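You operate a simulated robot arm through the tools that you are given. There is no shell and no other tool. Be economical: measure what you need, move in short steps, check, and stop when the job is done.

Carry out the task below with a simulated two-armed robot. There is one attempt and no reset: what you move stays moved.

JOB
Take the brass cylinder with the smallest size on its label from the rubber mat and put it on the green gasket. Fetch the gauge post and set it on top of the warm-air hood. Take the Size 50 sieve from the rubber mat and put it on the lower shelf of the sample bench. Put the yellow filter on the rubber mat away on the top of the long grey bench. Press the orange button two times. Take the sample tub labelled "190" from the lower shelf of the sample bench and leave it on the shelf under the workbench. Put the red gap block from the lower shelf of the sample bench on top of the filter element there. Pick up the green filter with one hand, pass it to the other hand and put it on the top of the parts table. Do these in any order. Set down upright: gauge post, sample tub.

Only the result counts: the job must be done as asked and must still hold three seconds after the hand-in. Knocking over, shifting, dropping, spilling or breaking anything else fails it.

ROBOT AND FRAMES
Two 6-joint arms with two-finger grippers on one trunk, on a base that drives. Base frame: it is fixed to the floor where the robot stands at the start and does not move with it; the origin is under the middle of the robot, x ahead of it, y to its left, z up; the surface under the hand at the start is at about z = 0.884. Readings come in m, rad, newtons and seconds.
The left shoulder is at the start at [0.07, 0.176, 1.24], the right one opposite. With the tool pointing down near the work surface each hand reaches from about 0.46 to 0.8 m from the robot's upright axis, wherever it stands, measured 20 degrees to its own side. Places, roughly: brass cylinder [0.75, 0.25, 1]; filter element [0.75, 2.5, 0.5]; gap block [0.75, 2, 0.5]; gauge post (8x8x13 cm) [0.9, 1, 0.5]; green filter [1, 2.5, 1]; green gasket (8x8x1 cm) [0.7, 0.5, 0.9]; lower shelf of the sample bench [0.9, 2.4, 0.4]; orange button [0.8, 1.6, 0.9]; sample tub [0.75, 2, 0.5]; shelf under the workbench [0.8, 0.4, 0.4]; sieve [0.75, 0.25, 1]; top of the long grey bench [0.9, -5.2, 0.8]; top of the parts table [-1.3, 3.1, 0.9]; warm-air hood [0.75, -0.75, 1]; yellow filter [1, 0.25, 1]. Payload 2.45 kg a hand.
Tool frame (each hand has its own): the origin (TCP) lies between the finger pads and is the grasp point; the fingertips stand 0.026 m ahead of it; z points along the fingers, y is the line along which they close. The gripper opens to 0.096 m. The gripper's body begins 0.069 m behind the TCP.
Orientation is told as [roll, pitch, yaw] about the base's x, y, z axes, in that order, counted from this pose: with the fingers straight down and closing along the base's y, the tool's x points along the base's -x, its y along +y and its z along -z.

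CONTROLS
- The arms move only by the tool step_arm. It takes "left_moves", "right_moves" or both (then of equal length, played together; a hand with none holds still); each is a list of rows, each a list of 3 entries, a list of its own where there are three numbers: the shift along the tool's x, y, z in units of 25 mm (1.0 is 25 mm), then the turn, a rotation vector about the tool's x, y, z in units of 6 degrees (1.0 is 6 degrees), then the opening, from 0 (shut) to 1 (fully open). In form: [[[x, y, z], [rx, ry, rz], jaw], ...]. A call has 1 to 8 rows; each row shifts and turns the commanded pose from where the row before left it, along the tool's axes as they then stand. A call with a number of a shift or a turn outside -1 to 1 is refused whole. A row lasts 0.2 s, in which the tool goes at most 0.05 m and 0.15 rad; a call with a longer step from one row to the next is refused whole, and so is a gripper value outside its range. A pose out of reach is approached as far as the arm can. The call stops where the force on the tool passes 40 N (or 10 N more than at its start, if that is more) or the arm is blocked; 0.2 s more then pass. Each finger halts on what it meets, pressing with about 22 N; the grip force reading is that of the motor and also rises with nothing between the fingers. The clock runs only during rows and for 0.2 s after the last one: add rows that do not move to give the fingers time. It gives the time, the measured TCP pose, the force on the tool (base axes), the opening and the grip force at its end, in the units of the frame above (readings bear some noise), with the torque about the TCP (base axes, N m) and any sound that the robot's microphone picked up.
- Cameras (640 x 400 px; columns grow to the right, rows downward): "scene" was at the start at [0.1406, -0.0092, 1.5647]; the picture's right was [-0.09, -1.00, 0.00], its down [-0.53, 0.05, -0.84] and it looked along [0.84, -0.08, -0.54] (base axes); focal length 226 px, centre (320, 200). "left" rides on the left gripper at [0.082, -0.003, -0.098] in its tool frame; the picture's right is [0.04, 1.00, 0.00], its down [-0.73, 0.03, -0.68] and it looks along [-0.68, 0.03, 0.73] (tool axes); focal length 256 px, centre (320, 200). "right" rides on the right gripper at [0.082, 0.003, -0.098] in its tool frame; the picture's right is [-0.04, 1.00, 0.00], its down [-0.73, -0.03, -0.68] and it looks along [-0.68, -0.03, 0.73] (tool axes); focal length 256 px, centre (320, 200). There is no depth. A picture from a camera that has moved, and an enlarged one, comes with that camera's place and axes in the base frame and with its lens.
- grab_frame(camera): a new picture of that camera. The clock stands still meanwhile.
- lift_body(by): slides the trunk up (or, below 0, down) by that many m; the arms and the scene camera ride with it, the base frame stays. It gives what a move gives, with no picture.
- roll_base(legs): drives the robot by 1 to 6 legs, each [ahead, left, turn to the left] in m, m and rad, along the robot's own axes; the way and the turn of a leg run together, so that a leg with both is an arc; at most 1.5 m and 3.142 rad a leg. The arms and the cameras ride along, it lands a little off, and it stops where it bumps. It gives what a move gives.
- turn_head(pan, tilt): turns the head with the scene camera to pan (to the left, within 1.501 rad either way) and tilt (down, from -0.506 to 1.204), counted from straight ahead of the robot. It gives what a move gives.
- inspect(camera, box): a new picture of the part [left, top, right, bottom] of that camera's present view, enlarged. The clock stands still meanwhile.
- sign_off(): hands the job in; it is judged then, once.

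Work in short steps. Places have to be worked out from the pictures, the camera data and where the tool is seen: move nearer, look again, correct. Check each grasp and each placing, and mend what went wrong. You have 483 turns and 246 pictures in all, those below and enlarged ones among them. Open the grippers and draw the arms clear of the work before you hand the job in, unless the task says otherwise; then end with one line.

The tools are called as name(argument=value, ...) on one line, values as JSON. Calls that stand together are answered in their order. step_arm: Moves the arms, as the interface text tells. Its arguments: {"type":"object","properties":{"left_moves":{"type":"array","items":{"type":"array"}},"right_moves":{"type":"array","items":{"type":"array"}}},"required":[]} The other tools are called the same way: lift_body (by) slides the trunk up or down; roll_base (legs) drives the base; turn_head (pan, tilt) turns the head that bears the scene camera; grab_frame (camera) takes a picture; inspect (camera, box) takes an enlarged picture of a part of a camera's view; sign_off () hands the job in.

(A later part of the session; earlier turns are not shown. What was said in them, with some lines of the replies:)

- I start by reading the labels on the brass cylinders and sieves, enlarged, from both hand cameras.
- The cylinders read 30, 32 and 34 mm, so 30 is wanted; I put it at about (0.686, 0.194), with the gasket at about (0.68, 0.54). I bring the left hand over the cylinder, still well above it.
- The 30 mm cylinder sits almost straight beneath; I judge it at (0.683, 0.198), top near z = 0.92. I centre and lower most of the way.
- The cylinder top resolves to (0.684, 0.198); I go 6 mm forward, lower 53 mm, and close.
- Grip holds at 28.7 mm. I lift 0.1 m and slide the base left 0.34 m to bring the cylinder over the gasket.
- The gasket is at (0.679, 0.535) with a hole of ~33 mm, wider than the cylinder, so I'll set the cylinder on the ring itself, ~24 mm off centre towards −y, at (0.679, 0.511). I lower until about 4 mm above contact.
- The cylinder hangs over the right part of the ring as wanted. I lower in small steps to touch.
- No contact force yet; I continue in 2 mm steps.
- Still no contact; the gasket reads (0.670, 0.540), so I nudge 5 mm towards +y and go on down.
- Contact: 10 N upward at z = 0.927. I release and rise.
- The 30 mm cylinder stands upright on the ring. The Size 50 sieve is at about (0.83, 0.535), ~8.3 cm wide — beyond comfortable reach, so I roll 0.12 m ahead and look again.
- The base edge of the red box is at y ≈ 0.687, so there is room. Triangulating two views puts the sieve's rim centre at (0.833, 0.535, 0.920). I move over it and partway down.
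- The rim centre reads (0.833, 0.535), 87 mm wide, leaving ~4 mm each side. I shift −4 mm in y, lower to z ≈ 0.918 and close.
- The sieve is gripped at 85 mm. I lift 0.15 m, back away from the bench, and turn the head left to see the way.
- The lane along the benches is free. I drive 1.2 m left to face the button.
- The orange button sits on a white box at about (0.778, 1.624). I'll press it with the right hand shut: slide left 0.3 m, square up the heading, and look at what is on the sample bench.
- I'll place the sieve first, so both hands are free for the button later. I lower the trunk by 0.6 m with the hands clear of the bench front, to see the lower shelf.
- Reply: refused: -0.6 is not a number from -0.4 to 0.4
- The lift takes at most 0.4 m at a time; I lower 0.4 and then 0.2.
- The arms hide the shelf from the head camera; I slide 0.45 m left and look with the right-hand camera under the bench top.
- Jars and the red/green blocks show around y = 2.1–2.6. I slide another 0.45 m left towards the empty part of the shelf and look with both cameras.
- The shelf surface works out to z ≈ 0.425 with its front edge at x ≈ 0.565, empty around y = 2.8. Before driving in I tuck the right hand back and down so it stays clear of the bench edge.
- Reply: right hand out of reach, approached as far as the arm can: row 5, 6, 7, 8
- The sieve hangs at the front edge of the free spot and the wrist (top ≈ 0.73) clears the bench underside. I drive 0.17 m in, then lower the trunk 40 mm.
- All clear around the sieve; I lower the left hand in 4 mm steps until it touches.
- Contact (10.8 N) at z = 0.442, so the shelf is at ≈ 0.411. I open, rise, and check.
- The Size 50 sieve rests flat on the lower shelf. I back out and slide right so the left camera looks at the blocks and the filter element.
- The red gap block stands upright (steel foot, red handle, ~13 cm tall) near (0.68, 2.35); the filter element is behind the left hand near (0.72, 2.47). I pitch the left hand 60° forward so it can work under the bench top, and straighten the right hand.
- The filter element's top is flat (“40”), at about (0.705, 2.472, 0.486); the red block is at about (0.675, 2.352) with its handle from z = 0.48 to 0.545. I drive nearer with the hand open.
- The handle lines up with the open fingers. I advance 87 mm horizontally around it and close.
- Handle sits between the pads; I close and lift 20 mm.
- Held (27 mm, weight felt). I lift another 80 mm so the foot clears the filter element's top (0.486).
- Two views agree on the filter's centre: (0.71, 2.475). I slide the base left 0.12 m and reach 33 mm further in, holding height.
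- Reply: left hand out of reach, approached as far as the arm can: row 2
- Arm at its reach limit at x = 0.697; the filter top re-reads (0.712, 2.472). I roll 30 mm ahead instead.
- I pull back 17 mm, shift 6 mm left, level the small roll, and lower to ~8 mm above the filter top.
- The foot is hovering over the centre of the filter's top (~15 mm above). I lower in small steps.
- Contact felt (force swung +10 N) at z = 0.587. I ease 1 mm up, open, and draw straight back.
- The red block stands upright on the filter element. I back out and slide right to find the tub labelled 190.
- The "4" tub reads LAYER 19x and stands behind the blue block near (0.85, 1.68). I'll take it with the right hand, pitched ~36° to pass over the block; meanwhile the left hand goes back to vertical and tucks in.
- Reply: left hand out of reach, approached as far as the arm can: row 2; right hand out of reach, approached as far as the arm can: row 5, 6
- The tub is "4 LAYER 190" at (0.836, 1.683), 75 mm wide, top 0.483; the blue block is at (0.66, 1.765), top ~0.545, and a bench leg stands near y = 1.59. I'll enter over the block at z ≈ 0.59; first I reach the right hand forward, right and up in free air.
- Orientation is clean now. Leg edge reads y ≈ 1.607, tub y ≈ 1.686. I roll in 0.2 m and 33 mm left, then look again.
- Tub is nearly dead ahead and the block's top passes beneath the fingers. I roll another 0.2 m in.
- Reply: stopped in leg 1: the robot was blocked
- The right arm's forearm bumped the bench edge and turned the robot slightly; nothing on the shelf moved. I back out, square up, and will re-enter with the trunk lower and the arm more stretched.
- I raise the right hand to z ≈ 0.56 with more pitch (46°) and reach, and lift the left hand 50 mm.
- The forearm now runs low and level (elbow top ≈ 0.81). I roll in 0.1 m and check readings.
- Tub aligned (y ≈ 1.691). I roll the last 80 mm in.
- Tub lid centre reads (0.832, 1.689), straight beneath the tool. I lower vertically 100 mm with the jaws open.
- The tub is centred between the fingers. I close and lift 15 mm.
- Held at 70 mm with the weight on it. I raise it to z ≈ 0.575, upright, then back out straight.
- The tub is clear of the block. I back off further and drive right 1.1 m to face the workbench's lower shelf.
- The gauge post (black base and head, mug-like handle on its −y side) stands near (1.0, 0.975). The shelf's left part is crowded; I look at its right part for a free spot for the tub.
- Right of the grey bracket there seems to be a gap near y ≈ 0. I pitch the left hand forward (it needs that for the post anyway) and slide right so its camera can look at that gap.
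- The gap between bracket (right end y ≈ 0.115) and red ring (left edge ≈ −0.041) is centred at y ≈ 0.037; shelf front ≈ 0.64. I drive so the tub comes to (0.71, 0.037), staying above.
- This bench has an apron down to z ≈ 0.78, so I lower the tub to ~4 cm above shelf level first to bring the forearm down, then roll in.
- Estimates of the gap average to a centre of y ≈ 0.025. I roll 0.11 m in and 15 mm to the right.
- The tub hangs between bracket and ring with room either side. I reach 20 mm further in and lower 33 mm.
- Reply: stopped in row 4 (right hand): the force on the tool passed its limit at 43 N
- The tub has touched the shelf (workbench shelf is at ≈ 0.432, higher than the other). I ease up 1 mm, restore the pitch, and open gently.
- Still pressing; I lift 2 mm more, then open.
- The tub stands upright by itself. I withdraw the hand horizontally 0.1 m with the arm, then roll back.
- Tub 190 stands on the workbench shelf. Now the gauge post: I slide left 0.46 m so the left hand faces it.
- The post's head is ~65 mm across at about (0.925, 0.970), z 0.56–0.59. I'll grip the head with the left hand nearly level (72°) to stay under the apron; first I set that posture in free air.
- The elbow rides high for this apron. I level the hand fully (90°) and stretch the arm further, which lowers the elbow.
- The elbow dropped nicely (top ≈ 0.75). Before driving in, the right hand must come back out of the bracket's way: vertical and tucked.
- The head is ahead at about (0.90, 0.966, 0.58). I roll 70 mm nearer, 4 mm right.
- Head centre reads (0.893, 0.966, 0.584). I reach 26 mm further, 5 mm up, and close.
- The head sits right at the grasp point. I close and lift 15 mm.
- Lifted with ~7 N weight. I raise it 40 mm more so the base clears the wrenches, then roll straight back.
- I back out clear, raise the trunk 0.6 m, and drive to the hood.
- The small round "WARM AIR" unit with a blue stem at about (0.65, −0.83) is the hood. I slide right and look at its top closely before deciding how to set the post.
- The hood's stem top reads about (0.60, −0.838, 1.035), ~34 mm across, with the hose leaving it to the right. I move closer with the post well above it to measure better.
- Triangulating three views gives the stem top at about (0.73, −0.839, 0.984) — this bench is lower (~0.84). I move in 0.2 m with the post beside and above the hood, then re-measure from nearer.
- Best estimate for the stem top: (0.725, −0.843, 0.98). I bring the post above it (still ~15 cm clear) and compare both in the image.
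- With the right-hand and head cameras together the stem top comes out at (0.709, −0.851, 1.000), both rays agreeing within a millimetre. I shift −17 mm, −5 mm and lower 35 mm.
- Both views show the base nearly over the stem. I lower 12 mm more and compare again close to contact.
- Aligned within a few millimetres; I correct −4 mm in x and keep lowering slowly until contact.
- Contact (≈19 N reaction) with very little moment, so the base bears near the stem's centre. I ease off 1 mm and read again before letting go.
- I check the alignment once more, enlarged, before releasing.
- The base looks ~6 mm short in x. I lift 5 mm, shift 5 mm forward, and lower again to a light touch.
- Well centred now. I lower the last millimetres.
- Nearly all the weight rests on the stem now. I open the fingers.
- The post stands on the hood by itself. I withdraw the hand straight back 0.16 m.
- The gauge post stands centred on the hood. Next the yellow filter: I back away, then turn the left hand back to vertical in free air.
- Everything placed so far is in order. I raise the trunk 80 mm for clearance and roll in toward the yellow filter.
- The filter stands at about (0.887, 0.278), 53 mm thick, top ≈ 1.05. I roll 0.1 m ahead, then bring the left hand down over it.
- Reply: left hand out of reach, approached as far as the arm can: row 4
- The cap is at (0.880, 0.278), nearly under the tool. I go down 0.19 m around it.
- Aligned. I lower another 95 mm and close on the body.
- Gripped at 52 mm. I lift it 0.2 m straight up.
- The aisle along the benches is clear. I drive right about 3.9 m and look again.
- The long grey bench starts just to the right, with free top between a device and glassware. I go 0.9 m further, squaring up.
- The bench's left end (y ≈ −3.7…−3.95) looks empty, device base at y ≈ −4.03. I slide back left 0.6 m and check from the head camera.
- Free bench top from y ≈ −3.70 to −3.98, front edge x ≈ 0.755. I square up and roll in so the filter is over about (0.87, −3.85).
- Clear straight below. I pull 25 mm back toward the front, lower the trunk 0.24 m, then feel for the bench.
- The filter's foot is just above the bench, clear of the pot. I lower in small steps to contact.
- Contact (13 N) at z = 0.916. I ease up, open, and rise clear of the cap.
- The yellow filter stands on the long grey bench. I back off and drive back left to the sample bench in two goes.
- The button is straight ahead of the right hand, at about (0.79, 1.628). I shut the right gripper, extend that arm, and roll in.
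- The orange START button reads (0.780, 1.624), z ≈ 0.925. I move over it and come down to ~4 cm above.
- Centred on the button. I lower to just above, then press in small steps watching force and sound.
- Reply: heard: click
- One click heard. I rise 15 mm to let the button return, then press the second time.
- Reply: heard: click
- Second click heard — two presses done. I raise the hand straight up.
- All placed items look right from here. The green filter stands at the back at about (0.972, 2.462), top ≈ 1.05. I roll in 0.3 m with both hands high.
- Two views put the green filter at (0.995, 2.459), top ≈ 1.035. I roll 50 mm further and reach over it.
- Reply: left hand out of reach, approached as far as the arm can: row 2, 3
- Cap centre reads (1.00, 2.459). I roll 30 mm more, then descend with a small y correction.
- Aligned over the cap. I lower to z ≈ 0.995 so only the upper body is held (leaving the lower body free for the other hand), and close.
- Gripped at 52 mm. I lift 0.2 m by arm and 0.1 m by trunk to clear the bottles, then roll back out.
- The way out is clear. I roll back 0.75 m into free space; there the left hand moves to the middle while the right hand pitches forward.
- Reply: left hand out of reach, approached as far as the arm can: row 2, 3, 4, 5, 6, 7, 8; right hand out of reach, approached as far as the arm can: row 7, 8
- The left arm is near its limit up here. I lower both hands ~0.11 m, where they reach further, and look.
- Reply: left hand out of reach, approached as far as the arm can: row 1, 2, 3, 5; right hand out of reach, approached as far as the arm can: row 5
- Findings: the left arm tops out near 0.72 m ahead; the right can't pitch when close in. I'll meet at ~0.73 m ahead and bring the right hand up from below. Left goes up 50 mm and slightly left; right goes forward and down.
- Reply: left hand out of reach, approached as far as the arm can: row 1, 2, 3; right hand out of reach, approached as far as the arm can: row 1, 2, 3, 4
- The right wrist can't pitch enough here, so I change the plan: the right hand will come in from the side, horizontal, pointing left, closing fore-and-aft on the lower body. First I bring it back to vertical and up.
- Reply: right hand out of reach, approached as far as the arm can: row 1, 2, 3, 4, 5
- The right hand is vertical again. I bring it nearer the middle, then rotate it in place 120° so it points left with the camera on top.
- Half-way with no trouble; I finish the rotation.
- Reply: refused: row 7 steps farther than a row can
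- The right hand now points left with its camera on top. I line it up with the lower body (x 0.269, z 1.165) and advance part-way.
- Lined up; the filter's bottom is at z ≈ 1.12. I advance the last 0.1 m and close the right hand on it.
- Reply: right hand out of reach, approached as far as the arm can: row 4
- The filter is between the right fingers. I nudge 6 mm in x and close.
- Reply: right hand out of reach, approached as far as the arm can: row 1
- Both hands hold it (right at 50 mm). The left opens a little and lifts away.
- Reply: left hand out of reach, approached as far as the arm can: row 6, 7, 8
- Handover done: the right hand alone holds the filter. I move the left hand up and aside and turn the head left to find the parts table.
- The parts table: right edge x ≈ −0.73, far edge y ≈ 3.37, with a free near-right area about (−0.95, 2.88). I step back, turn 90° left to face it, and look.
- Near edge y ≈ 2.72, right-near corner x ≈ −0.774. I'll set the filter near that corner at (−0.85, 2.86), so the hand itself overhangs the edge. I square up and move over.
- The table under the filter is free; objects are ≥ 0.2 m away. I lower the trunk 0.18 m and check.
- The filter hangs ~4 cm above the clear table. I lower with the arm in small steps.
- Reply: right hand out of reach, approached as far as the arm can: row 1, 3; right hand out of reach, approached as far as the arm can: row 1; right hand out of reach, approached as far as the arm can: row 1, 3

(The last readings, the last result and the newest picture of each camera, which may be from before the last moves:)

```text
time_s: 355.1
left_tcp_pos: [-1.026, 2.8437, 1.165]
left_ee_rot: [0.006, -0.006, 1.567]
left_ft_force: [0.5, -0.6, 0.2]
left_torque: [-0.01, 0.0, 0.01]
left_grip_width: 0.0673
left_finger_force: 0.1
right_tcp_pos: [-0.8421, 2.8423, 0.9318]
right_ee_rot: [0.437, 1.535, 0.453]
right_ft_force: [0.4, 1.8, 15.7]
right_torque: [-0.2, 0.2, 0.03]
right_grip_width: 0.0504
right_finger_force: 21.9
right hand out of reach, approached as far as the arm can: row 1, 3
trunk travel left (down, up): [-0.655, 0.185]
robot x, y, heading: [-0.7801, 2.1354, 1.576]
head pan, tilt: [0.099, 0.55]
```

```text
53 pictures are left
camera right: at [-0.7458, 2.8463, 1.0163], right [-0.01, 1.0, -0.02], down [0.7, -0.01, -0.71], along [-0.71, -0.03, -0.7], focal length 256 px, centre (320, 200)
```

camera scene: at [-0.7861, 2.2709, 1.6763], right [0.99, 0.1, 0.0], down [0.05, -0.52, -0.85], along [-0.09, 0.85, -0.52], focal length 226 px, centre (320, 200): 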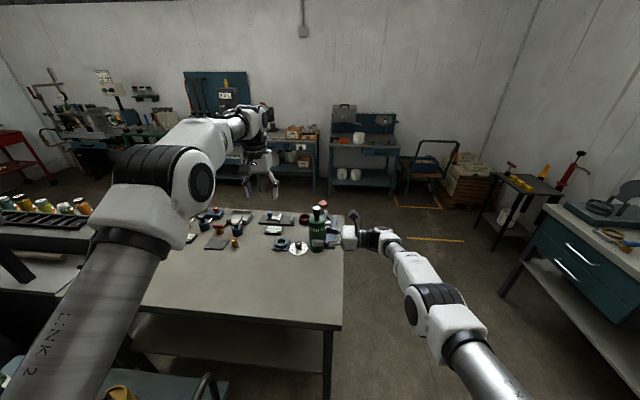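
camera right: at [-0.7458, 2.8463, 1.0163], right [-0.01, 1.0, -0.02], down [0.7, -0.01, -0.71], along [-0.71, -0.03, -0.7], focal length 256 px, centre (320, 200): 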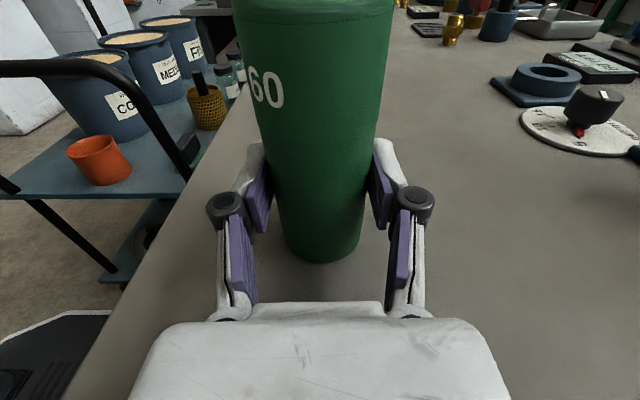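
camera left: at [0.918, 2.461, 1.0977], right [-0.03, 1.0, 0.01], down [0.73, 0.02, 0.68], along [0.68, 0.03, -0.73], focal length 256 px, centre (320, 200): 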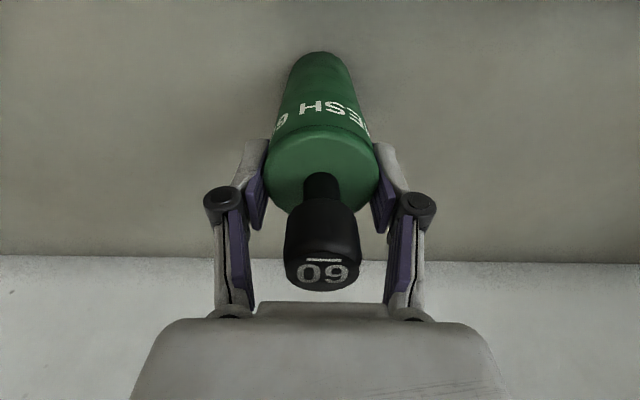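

Contact (16 N) at z = 0.932, and the picture shows the foot on the table. I ease up slightly and open.

step_arm(right_moves=[[[0.08, 0, 0], [0, 0, 0], 0.3], [[0, 0, 0], [0, 0, 0], 0.3]])

step_arm(right_moves=[[[0, 0, 0], [0, 0, 0], 0.7], [[0, 0, 0], [0, 0, 0], 0.95], [[0, 0, 0], [0, 0, 0], 0.95], [[0, 0, 0], [0, 0, 0], 0.95]])

grab_frame(camera="right")

```text
time_s: 355.7
left_tcp_pos: [-1.0264, 2.8443, 1.1641]
left_ee_rot: [0.004, -0.006, 1.567]
left_ft_force: [0.0, 0.0, 0.1]
left_torque: [-0.01, -0.04, 0.01]
left_grip_width: 0.0672
left_finger_force: 0.1
right_tcp_pos: [-0.8429, 2.842, 0.9321]
right_ee_rot: [0.347, 1.535, 0.362]
right_ft_force: [0.4, -3.0, 5.0]
right_torque: [-0.26, 0.09, 0.02]
right_grip_width: 0.0501
right_finger_force: 22.4
trunk travel left (down, up): [-0.655, 0.185]
robot x, y, heading: [-0.7808, 2.1329, 1.577]
head pan, tilt: [0.099, 0.55]
```

```text
time_s: 356.7
left_tcp_pos: [-1.0266, 2.8456, 1.1626]
left_ee_rot: [0.007, -0.004, 1.568]
left_ft_force: [-0.2, 0.6, -0.8]
left_torque: [0.02, 0.02, 0.02]
left_grip_width: 0.0676
left_finger_force: 0.0
right_tcp_pos: [-0.8429, 2.844, 0.9311]
right_ee_rot: [0.362, 1.536, 0.377]
right_ft_force: [-0.1, 0.2, 0.2]
right_torque: [-0.05, 0.04, 0.02]
right_grip_width: 0.0912
right_finger_force: 0.0
trunk travel left (down, up): [-0.655, 0.185]
robot x, y, heading: [-0.7821, 2.1311, 1.575]
head pan, tilt: [0.099, 0.55]
```

```text
52 pictures are left
camera right: at [-0.7461, 2.8484, 1.0162], right [-0.01, 1.0, -0.03], down [0.7, -0.01, -0.71], along [-0.71, -0.03, -0.7], focal length 256 px, centre (320, 200)
```

right: 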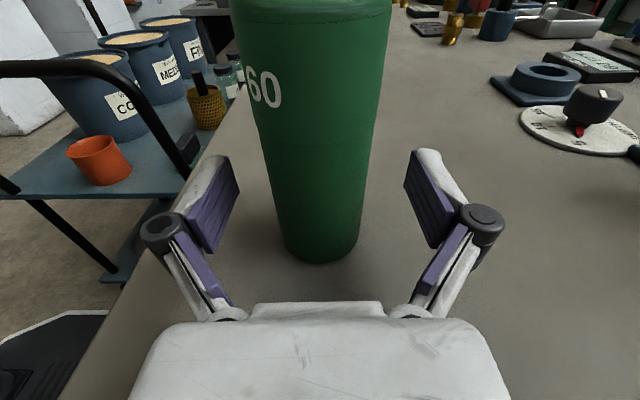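

The filter stands free. I draw the hand straight out sideways, away from the table.

step_arm(right_moves=[[[0, 0, -0.8], [0, 0, 0], 0.95], [[0, 0, -1], [0, 0, 0], 0.95], [[0, 0, -1], [0, 0, 0], 0.95], [[0, 0, -1], [0, 0, 0], 0.95], [[0, 0, -1], [0, 0, 0], 0.95], [[0, 0, -1], [0, 0, 0], 0.95]])

lift_body(by=0.15)

inspect(camera="scene", box=[250, 130, 450, 290])

```text
time_s: 358.1
left_tcp_pos: [-1.025, 2.8462, 1.1638]
left_ee_rot: [0.007, -0.002, 1.567]
left_ft_force: [0.3, 0.1, -0.5]
left_torque: [0.04, 0.03, -0.01]
left_grip_width: 0.0671
left_finger_force: 0.1
right_tcp_pos: [-0.697, 2.8453, 0.9366]
right_ee_rot: [0.358, 1.535, 0.373]
right_ft_force: [0.1, -0.1, 0.9]
right_torque: [-0.03, -0.02, 0.02]
right_grip_width: 0.0915
right_finger_force: 0.1
trunk travel left (down, up): [-0.655, 0.185]
robot x, y, heading: [-0.777, 2.1332, 1.574]
head pan, tilt: [0.099, 0.55]
```

```text
time_s: 359.9
left_tcp_pos: [-1.0279, 2.8461, 1.314]
left_ee_rot: [0.007, -0.003, 1.566]
left_ft_force: [0.7, -0.7, 0.5]
left_torque: [-0.01, 0.03, 0.02]
left_grip_width: 0.0672
left_finger_force: 0.1
right_tcp_pos: [-0.6973, 2.8455, 1.0861]
right_ee_rot: [0.354, 1.536, 0.369]
right_ft_force: [-0.4, 0.5, -0.4]
right_torque: [0.01, 0.03, -0.01]
right_grip_width: 0.0911
right_finger_force: 0.0
trunk travel left (down, up): [-0.805, 0.035]
robot x, y, heading: [-0.7762, 2.1328, 1.577]
head pan, tilt: [0.099, 0.55]
```

```text
2.50 times, centred on (350, 210) of scene
camera zoom: at [-0.7897, 2.2727, 1.646], right [0.99, 0.1, 0.0], down [0.05, -0.52, -0.85], along [-0.09, 0.85, -0.52], focal length 566 px, centre (245, 175)
```

zoom: 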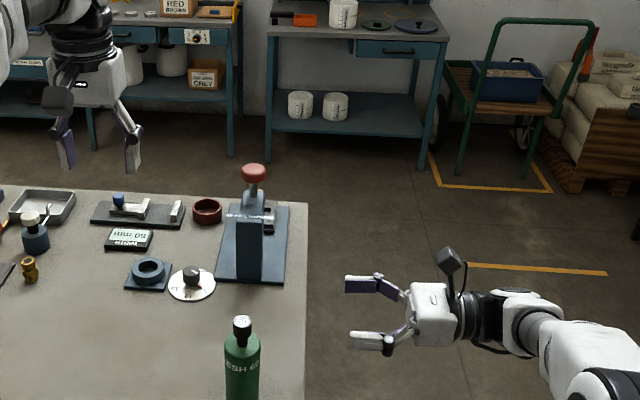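

The green filter stands on the parts table. I back away so both open hands are clear, then glance once at the scene.

roll_base(legs=[[-0.4, 0, 0]])

grab_frame(camera="scene")

```text
time_s: 362.3
left_tcp_pos: [-1.0247, 2.4555, 1.3123]
left_ee_rot: [0.005, -0.003, 1.568]
left_ft_force: [-0.6, -0.6, -0.8]
left_torque: [0.02, 0.02, 0.02]
left_grip_width: 0.0672
left_finger_force: 0.1
right_tcp_pos: [-0.6949, 2.4552, 1.086]
right_ee_rot: [0.335, 1.535, 0.35]
right_ft_force: [0.2, -0.3, -0.8]
right_torque: [0.01, 0.01, 0.01]
right_grip_width: 0.0913
right_finger_force: 0.1
trunk travel left (down, up): [-0.805, 0.035]
robot x, y, heading: [-0.7813, 1.7376, 1.577]
head pan, tilt: [0.099, 0.55]
```

```text
50 pictures are left
camera scene: at [-0.7881, 1.8824, 1.6459], right [0.99, 0.1, 0.0], down [0.05, -0.52, -0.85], along [-0.09, 0.85, -0.52], focal length 226 px, centre (320, 200)
```

scene: 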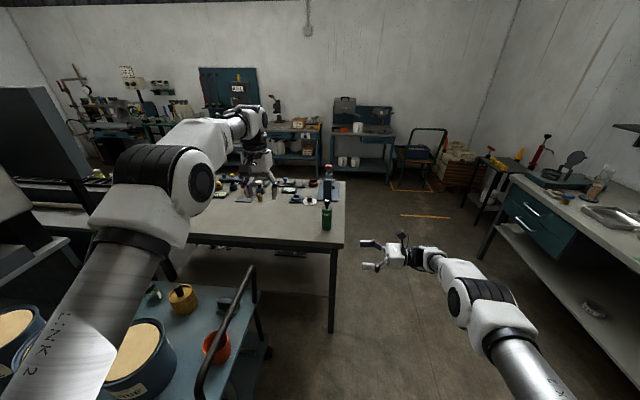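

Everything is set down and both grippers are open and clear; I hand the job in.

sign_off()

```text
The job is handed in.
```

All eight parts of the job were carried out and the job is handed in. I saw the gauge post and the yellow filter standing when I left them, but did not look at either again before the hand-in.
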